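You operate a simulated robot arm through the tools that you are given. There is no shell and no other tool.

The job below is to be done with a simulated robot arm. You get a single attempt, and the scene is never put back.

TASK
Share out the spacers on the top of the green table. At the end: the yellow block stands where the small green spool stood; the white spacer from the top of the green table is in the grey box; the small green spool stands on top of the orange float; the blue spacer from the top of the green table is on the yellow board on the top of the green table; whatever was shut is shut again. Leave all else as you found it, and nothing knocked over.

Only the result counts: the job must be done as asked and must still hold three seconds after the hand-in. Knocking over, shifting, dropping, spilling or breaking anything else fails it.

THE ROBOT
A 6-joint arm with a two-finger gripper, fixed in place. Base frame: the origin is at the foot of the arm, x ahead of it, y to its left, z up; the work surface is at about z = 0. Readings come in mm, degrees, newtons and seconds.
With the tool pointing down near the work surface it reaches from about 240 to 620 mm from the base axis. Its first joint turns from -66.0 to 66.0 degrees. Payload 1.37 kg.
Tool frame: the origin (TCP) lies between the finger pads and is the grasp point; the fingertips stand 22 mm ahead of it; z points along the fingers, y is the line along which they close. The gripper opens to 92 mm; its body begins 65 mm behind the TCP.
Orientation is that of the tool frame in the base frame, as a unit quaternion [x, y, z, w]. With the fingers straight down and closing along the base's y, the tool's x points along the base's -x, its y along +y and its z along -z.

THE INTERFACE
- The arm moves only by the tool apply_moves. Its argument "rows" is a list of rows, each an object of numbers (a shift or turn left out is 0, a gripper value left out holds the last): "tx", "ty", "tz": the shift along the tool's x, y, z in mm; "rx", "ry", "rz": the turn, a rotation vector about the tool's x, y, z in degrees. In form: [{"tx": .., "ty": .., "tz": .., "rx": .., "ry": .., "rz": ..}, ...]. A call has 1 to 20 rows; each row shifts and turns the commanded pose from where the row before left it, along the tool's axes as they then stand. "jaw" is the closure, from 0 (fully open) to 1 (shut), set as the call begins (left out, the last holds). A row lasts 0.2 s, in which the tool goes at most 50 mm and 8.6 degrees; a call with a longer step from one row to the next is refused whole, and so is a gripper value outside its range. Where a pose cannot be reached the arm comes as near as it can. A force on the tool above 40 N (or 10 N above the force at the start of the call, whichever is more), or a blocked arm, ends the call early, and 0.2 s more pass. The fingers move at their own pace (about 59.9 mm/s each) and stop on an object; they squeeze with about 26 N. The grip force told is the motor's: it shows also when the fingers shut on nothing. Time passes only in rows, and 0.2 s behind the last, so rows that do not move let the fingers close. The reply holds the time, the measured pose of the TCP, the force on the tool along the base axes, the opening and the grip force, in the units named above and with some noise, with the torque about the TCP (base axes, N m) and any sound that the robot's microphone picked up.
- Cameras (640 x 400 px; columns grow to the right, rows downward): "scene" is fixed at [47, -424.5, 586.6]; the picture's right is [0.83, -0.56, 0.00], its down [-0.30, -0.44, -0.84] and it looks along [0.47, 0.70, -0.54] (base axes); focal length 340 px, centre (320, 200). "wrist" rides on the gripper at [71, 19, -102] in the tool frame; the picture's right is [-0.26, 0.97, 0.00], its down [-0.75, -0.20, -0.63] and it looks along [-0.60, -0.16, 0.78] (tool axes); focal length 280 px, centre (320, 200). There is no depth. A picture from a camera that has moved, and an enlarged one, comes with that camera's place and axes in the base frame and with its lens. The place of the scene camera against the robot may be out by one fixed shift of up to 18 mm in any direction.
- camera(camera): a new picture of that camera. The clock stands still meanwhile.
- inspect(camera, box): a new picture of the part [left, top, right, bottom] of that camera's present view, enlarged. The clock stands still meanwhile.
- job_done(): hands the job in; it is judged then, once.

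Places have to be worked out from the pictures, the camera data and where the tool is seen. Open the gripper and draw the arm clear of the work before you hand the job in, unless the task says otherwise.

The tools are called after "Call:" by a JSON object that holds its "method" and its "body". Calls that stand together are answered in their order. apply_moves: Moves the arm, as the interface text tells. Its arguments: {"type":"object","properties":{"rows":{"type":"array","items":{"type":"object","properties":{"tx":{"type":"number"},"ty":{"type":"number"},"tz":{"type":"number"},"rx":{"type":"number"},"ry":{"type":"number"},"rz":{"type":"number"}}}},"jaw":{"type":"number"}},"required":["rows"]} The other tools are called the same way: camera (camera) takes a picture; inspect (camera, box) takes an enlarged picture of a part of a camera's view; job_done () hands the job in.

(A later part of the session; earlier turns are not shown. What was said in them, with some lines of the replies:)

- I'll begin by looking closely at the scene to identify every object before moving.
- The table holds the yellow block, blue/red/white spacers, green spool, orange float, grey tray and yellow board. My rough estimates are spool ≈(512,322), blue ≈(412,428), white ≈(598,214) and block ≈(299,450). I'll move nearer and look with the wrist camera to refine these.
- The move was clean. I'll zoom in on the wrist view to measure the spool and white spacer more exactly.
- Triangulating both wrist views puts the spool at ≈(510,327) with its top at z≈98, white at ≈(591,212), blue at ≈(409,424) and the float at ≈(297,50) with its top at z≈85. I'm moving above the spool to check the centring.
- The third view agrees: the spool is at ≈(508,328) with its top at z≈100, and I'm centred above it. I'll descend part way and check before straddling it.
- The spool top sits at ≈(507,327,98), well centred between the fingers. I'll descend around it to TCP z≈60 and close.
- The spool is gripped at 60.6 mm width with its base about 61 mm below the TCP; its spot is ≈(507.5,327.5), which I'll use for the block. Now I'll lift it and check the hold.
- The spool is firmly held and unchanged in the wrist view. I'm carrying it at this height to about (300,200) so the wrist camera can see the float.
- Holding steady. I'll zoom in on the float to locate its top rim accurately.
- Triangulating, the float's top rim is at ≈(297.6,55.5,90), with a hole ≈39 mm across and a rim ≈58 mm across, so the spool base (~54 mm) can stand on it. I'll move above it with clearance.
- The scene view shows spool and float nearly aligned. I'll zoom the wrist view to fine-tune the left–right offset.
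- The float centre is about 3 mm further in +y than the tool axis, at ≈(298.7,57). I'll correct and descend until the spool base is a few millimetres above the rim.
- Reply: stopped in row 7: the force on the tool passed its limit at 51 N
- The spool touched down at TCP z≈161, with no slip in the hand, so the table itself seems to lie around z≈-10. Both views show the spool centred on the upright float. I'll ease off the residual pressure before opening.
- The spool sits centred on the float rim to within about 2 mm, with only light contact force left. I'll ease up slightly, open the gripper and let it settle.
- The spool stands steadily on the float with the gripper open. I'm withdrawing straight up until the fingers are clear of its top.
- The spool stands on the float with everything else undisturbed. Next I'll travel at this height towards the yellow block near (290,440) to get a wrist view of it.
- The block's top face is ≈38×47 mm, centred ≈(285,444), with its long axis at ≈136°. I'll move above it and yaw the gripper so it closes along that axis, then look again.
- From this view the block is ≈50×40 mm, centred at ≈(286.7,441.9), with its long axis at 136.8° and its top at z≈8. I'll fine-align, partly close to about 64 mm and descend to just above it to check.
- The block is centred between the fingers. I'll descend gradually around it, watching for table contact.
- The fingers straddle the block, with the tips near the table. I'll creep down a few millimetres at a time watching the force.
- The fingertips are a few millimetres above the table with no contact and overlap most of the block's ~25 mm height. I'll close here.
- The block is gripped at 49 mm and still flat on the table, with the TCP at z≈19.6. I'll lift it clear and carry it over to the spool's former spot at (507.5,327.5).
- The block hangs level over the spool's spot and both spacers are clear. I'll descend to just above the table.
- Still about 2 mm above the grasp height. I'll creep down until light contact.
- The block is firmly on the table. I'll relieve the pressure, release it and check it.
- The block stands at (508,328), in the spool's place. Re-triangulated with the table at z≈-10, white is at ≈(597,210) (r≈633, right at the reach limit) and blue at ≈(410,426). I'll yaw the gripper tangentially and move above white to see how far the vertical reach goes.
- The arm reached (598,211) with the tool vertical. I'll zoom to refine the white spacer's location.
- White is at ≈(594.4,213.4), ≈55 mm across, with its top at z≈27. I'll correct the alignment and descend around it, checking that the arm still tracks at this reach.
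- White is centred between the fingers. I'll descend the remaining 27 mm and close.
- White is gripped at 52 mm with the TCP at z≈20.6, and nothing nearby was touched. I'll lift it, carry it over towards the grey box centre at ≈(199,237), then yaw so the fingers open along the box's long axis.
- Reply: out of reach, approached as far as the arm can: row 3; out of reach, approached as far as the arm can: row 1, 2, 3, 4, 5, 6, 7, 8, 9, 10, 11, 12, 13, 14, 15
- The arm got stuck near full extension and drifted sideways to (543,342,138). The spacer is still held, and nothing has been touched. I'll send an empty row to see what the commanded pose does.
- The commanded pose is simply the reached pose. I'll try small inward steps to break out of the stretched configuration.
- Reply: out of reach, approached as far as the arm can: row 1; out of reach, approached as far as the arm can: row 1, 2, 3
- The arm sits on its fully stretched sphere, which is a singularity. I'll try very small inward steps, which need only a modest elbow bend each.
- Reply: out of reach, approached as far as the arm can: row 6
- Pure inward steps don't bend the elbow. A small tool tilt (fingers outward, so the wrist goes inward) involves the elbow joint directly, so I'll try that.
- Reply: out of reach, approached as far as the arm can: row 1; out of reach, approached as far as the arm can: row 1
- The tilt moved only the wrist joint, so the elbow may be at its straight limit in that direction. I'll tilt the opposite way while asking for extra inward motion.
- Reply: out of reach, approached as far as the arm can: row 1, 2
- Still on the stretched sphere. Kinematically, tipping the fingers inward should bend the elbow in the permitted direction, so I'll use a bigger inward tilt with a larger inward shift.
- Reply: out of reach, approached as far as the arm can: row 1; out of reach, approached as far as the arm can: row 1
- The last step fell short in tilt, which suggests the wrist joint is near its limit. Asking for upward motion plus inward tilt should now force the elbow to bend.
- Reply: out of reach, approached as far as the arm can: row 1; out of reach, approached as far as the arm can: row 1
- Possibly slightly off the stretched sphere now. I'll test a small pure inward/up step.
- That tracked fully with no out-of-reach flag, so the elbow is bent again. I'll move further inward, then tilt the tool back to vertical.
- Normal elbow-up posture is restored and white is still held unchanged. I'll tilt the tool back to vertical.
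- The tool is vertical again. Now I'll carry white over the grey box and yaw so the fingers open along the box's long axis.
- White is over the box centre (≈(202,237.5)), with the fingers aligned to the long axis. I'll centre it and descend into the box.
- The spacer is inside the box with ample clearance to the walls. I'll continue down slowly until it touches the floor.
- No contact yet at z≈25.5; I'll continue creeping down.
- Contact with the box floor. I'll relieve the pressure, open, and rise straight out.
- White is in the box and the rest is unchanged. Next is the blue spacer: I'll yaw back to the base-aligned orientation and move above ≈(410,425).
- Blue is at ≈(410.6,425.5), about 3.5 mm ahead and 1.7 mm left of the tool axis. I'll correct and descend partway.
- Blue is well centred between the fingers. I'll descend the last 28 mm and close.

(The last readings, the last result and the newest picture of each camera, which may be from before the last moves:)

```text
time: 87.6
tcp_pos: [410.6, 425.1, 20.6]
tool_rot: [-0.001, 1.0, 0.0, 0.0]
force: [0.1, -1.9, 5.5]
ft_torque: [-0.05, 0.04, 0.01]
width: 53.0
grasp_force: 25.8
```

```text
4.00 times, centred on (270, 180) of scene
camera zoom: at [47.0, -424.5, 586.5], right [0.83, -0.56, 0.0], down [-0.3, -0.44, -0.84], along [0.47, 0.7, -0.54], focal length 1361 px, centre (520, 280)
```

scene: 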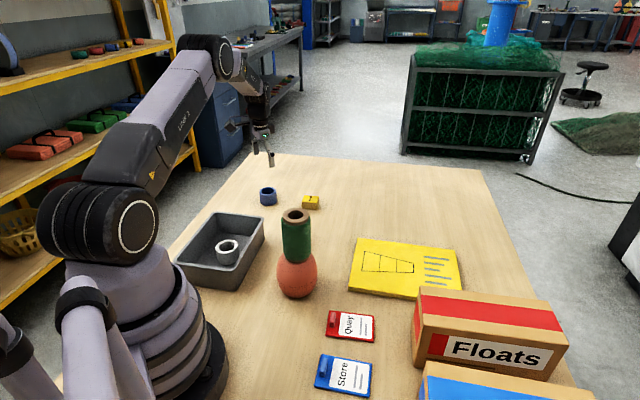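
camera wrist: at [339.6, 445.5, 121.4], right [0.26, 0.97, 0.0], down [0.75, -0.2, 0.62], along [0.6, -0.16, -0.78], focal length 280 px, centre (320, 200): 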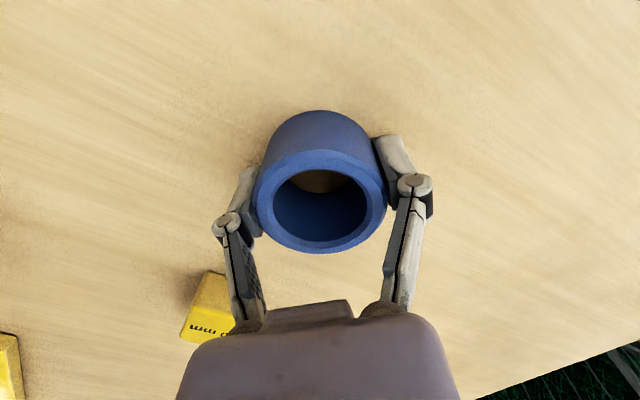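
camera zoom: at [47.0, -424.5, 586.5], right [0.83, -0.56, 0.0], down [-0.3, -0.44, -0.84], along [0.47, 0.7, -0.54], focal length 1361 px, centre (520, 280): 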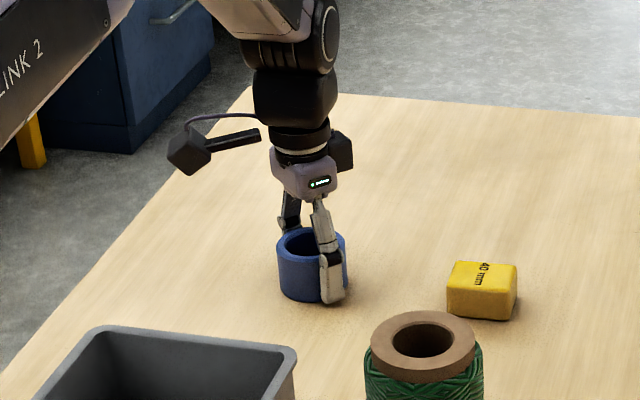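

Blue is gripped at 53 mm. I'll lift it straight up, then carry it across at a safe height towards the yellow board, whose centre I estimate at ≈(530,-37).

Call:
{"method": "apply_moves", "body": {"rows": [{"tz": -6}, {"tz": -14}, {"tz": -25}, {"tz": -30}, {"tz": -30}, {"tz": -30}, {"tz": -25}, {}]}}

Call:
{"method": "apply_moves", "body": {"rows": [{"tx": -3, "ty": -14}, {"tx": -5.5, "ty": -24}, {"tx": -7, "ty": -29}, {"tx": -7, "ty": -29}, {"tx": -7, "ty": -29}, {"tx": -7, "ty": -29}, {"tx": -7, "ty": -29}, {"tx": -7, "ty": -29}, {"tx": -7, "ty": -29}, {"tx": -7, "ty": -29}, {"tx": -7, "ty": -29}, {"tx": -7, "ty": -29}, {"tx": -7, "ty": -29}, {"tx": -5.5, "ty": -25}, {"tx": -3, "ty": -14}, {}]}}

Call:
{"method": "camera", "body": {"camera": "wrist"}}

Call:
{"method": "camera", "body": {"camera": "scene"}}

```text
time: 89.4
tcp_pos: [410.8, 424.6, 182.4]
tool_rot: [-0.001, 1.0, 0.0, -0.001]
force: [0.4, 0.7, -0.8]
ft_torque: [0.0, -0.01, -0.01]
width: 52.8
grasp_force: 25.9
```

```text
time: 92.8
tcp_pos: [505.4, 29.7, 181.0]
tool_rot: [-0.002, 1.0, 0.0, -0.001]
force: [0.6, 0.5, -0.7]
ft_torque: [0.02, 0.03, 0.01]
width: 52.6
grasp_force: 25.9
```

```text
taken
camera wrist: at [435.1, 49.1, 280.6], right [0.26, 0.97, 0.0], down [0.75, -0.2, 0.62], along [0.6, -0.16, -0.78], focal length 280 px, centre (320, 200)
```

wrist: 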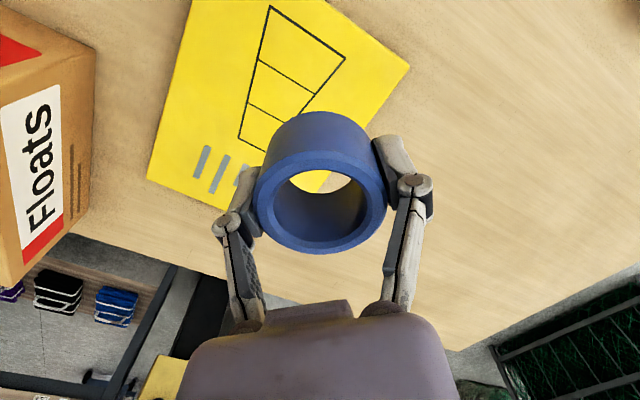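

```text
taken
```

scene: 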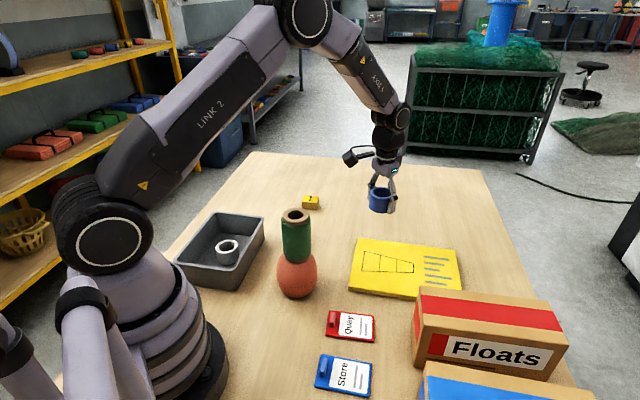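

I'm at the board's edge region. I'll shift to ≈(522,-32), well inside the board, and descend to a safe height above it.

Call:
{"method": "apply_moves", "body": {"rows": [{"tx": -4, "ty": -15}, {"tx": -6, "ty": -22}, {"tx": -4.6, "ty": -17}, {"tx": -2, "ty": -7.7}, {"tz": 20}, {"tz": 30}, {"tz": 30}, {"tz": 25}, {"tz": 15}, {}]}}

Call:
{"method": "camera", "body": {"camera": "wrist"}}

Call:
{"method": "inspect", "body": {"camera": "scene", "box": [330, 160, 490, 310]}}

```text
time: 95.0
tcp_pos: [521.2, -33.6, 61.4]
tool_rot: [-0.002, 1.0, 0.0, -0.002]
force: [1.3, -0.1, 0.3]
ft_torque: [-0.01, 0.01, 0.0]
width: 52.6
grasp_force: 25.9
```

```text
taken
camera wrist: at [451.3, -12.3, 161.2], right [0.26, 0.97, 0.0], down [0.75, -0.2, 0.62], along [0.6, -0.16, -0.78], focal length 280 px, centre (320, 200)
```

wrist: 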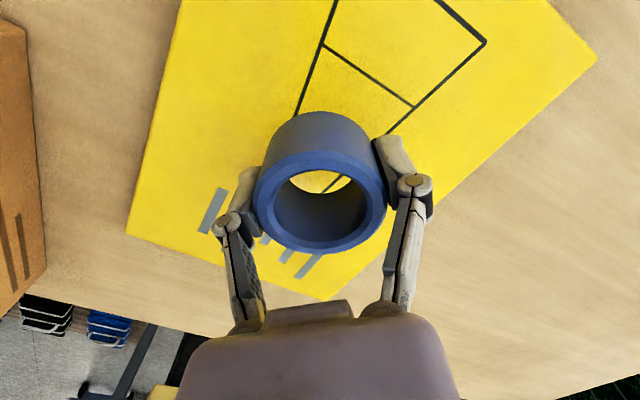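

```text
2.67 times, centred on (410, 235) of scene
camera zoom: at [47.0, -424.5, 586.6], right [0.83, -0.56, 0.0], down [-0.3, -0.44, -0.84], along [0.47, 0.7, -0.54], focal length 908 px, centre (80, 107)
```

zoom: 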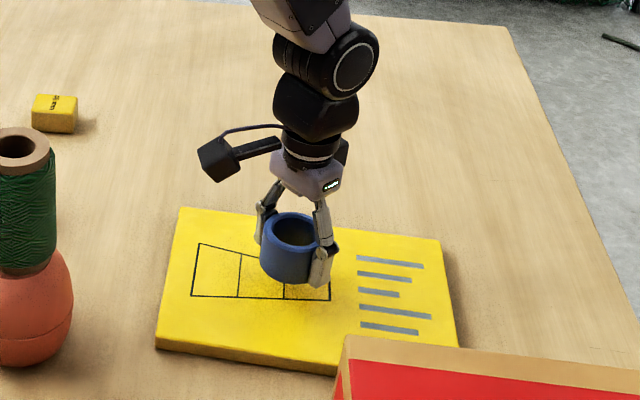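

Blue hangs above the middle of the board. I'll descend slowly to contact.

Call:
{"method": "apply_moves", "body": {"rows": [{"tz": 8}, {"tz": 6}, {"tz": 4}, {"tz": 3}, {}]}}

Call:
{"method": "apply_moves", "body": {"rows": [{"tz": 0.8}, {"tz": 0.8}, {"tz": 0.8}, {}]}}

Call:
{"method": "inspect", "body": {"camera": "scene", "box": [370, 200, 450, 270]}}

```text
time: 96.2
tcp_pos: [522.0, -31.2, 41.6]
tool_rot: [-0.001, 1.0, 0.001, -0.001]
force: [0.1, 0.0, -0.6]
ft_torque: [-0.01, -0.01, -0.02]
width: 52.7
grasp_force: 26.2
```

```text
time: 97.2
tcp_pos: [521.1, -31.7, 39.0]
tool_rot: [0.0, 1.0, -0.001, -0.001]
force: [0.0, 0.3, -0.4]
ft_torque: [0.01, 0.01, 0.01]
width: 53.0
grasp_force: 26.3
```

```text
5.71 times, centred on (410, 235) of scene
camera zoom: at [47.0, -424.5, 586.6], right [0.83, -0.56, 0.0], down [-0.3, -0.44, -0.84], along [0.47, 0.7, -0.54], focal length 1945 px, centre (-194, 0)
```

zoom: 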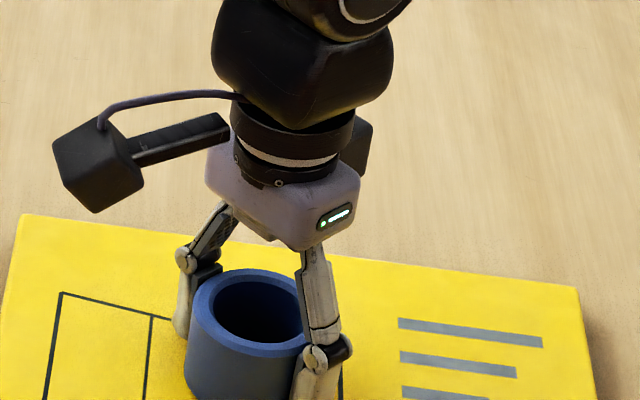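

Still clear at z≈39. I'll keep creeping down.

Call:
{"method": "apply_moves", "body": {"rows": [{"tz": 0.8}, {"tz": 0.8}, {}]}}

Call:
{"method": "apply_moves", "body": {"rows": [{"tz": 0.7}, {"tz": 0.7}, {}]}}

Call:
{"method": "apply_moves", "body": {"rows": [{"tz": 0.6}, {"tz": 0.6}, {}]}}

```text
time: 98.0
tcp_pos: [522.6, -31.8, 37.8]
tool_rot: [-0.001, 1.0, 0.0, 0.0]
force: [-5.9, -0.7, 17.9]
ft_torque: [-0.03, 0.2, 0.0]
width: 52.9
grasp_force: 25.4
```

```text
time: 98.8
tcp_pos: [521.3, -33.0, 37.0]
tool_rot: [0.0, 1.0, 0.0, 0.001]
force: [-0.8, -3.2, 19.6]
ft_torque: [-0.08, 0.02, 0.02]
width: 52.8
grasp_force: 25.9
```

```text
time: 99.6
tcp_pos: [523.1, -31.5, 33.6]
tool_rot: [-0.001, 1.0, 0.0, 0.0]
force: [4.4, -1.7, 18.5]
ft_torque: [-0.07, -0.06, 0.02]
width: 52.9
grasp_force: 26.0
```

Blue is resting on the board, with an 18 N contact. I'll relieve the pressure, release and rise.

Call:
{"method": "apply_moves", "body": {"rows": [{"tz": -1.2}, {}]}}

Call:
{"method": "apply_moves", "body": {"rows": [{}, {}, {}], "jaw": 0}}

Call:
{"method": "apply_moves", "body": {"rows": [{"tz": -6}, {"tz": -14}, {"tz": -25}, {"tz": -30}, {"tz": -30}, {"tz": -30}, {"tz": -30}, {}]}}

Call:
{"method": "camera", "body": {"camera": "wrist"}}

Call:
{"method": "camera", "body": {"camera": "scene"}}

```text
time: 100.2
tcp_pos: [520.7, -31.2, 35.8]
tool_rot: [-0.002, 1.0, 0.001, -0.002]
force: [2.4, -0.3, 5.3]
ft_torque: [-0.02, -0.18, 0.02]
width: 52.8
grasp_force: 26.0
```

```text
time: 101.0
tcp_pos: [521.5, -31.9, 34.8]
tool_rot: [-0.002, 1.0, 0.0, -0.001]
force: [-0.3, 0.3, -0.1]
ft_torque: [0.04, 0.0, 0.0]
width: 92.0
grasp_force: 0.2
```

```text
time: 102.8
tcp_pos: [521.3, -31.6, 200.4]
tool_rot: [0.0, 1.0, 0.0, -0.001]
force: [0.4, 1.1, -0.7]
ft_torque: [0.01, 0.02, -0.02]
width: 91.8
grasp_force: 0.1
```

```text
taken
camera wrist: at [451.8, -11.8, 299.7], right [0.26, 0.97, 0.0], down [0.75, -0.2, 0.62], along [0.6, -0.16, -0.78], focal length 280 px, centre (320, 200)
```

wrist: 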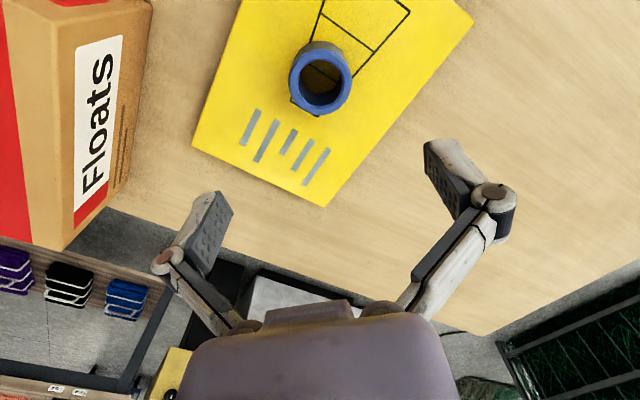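

```text
taken
```

scene: 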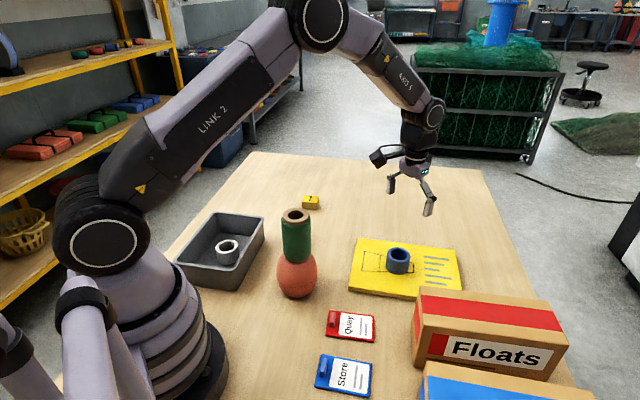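

All four items are placed. I'll raise the arm and draw it back towards its starting pose, then verify everything.

Call:
{"method": "apply_moves", "body": {"rows": [{"tx": 8, "tz": -20}, {"tx": 10, "tz": -28}, {"tx": 10, "tz": -28}, {"tx": 10, "tz": -28}, {"tx": 8, "tz": -28}, {"tx": 6, "tz": -20}, {}]}}

Call:
{"method": "apply_moves", "body": {"rows": [{"tx": 4, "ty": 14}, {"tx": 8, "ty": 28}, {"tx": 9, "ty": 32}, {"tx": 9, "ty": 32}, {"tx": 9, "ty": 32}, {"tx": 9, "ty": 32}, {"tx": 9, "ty": 32}, {"tx": 9, "ty": 32}, {"tx": 9, "ty": 32}, {"tx": 9, "ty": 32}, {"tx": 9, "ty": 32}, {"tx": 8, "ty": 28}, {"tx": 4, "ty": 15}, {}]}}

Call:
{"method": "camera", "body": {"camera": "scene"}}

Call:
{"method": "camera", "body": {"camera": "wrist"}}

Call:
{"method": "inspect", "body": {"camera": "scene", "box": [160, 150, 400, 300]}}

Call:
{"method": "inspect", "body": {"camera": "scene", "box": [300, 220, 600, 400]}}

```text
time: 104.4
tcp_pos: [470.2, -32.1, 354.1]
tool_rot: [0.0, 1.0, 0.0, -0.001]
force: [0.2, -0.3, 0.6]
ft_torque: [-0.01, -0.03, 0.0]
width: 91.9
grasp_force: 0.1
```

```text
time: 107.4
tcp_pos: [365.3, 341.0, 353.4]
tool_rot: [-0.001, 1.0, 0.0, -0.001]
force: [0.5, -0.7, 0.4]
ft_torque: [0.01, 0.0, 0.0]
width: 91.7
grasp_force: 0.1
```

```text
taken
```

scene: 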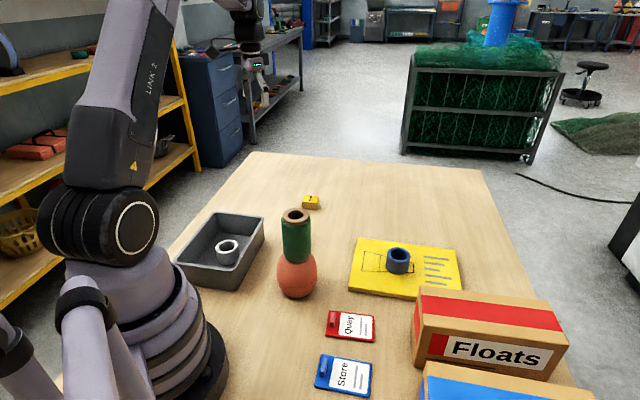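

```text
taken
camera wrist: at [294.3, 361.0, 451.7], right [0.26, 0.97, 0.0], down [0.75, -0.2, 0.62], along [0.6, -0.16, -0.78], focal length 280 px, centre (320, 200)
```

wrist: 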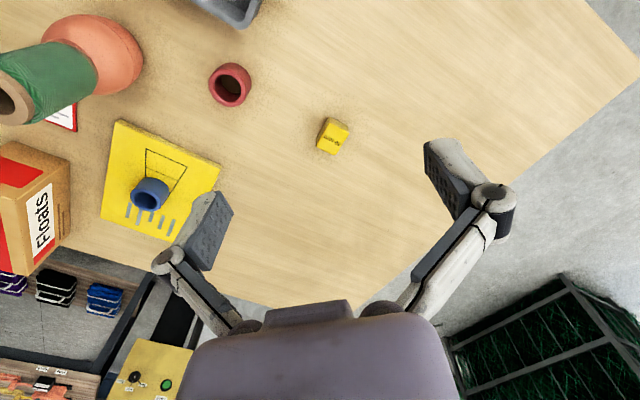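

```text
2.67 times, centred on (280, 225) of scene
camera zoom: at [47.0, -424.5, 586.6], right [0.83, -0.56, 0.0], down [-0.3, -0.44, -0.84], along [0.47, 0.7, -0.54], focal length 908 px, centre (427, 133)
```

zoom: 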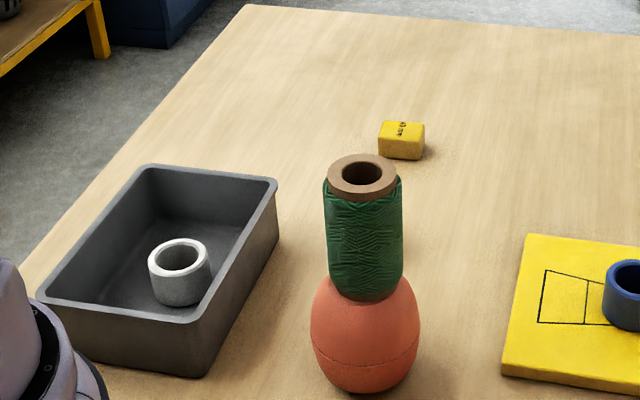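

```text
2.13 times, centred on (450, 310) of scene
camera zoom: at [47.0, -424.5, 586.6], right [0.83, -0.56, 0.0], down [-0.3, -0.44, -0.84], along [0.47, 0.7, -0.54], focal length 726 px, centre (43, -35)
```

zoom: 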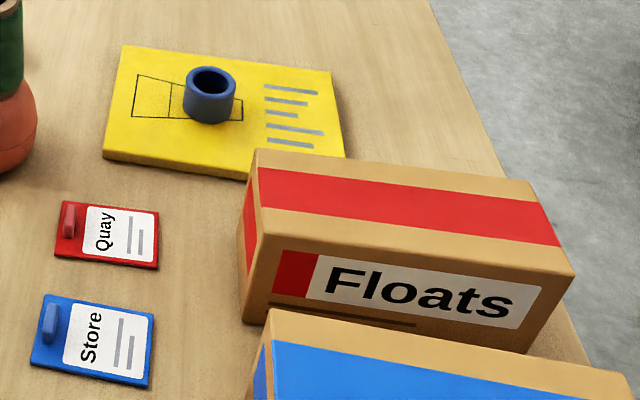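

The final pictures show everything in place. The block is where the spool stood, white is in the grey box, the spool is upright on the float, and blue is on the yellow board. The float, tray, board, cards and red spacer are where they were, and nothing was opened. The gripper is open and the arm is clear, so I'm handing in.

Call:
{"method": "job_done", "body": {}}

```text
The job is handed in.
```

I've handed the job in; the result hasn't come back yet. In the last pictures before hand-in, everything was where the task asked:

- **Yellow block:** it stands where the small green spool stood, at about (508, 328) mm.
- **White spacer:** it is upright in the grey box, near the middle.
- **Green spool:** it stands upright on top of the orange float, centred to within a few millimetres.
- **Blue spacer:** it rests on the yellow board, near the middle.

I opened nothing, so there was nothing to shut again. In those pictures the float, grey box, board, cards, Floats box and red spacer were where I found them, and nothing had fallen.

Two things happened along the way:

- **Spool placement:** the spool touched the float sooner than I expected. The force peaked at 51 N and stopped the arm, but the float did not move.
- **White spacer:** after I lifted it, the arm got stuck at full stretch and drifted sideways. I freed it by tilting the tool, and the spacer stayed gripped and touched nothing.

The gripper is open and the arm is back near its starting position, clear of the table.
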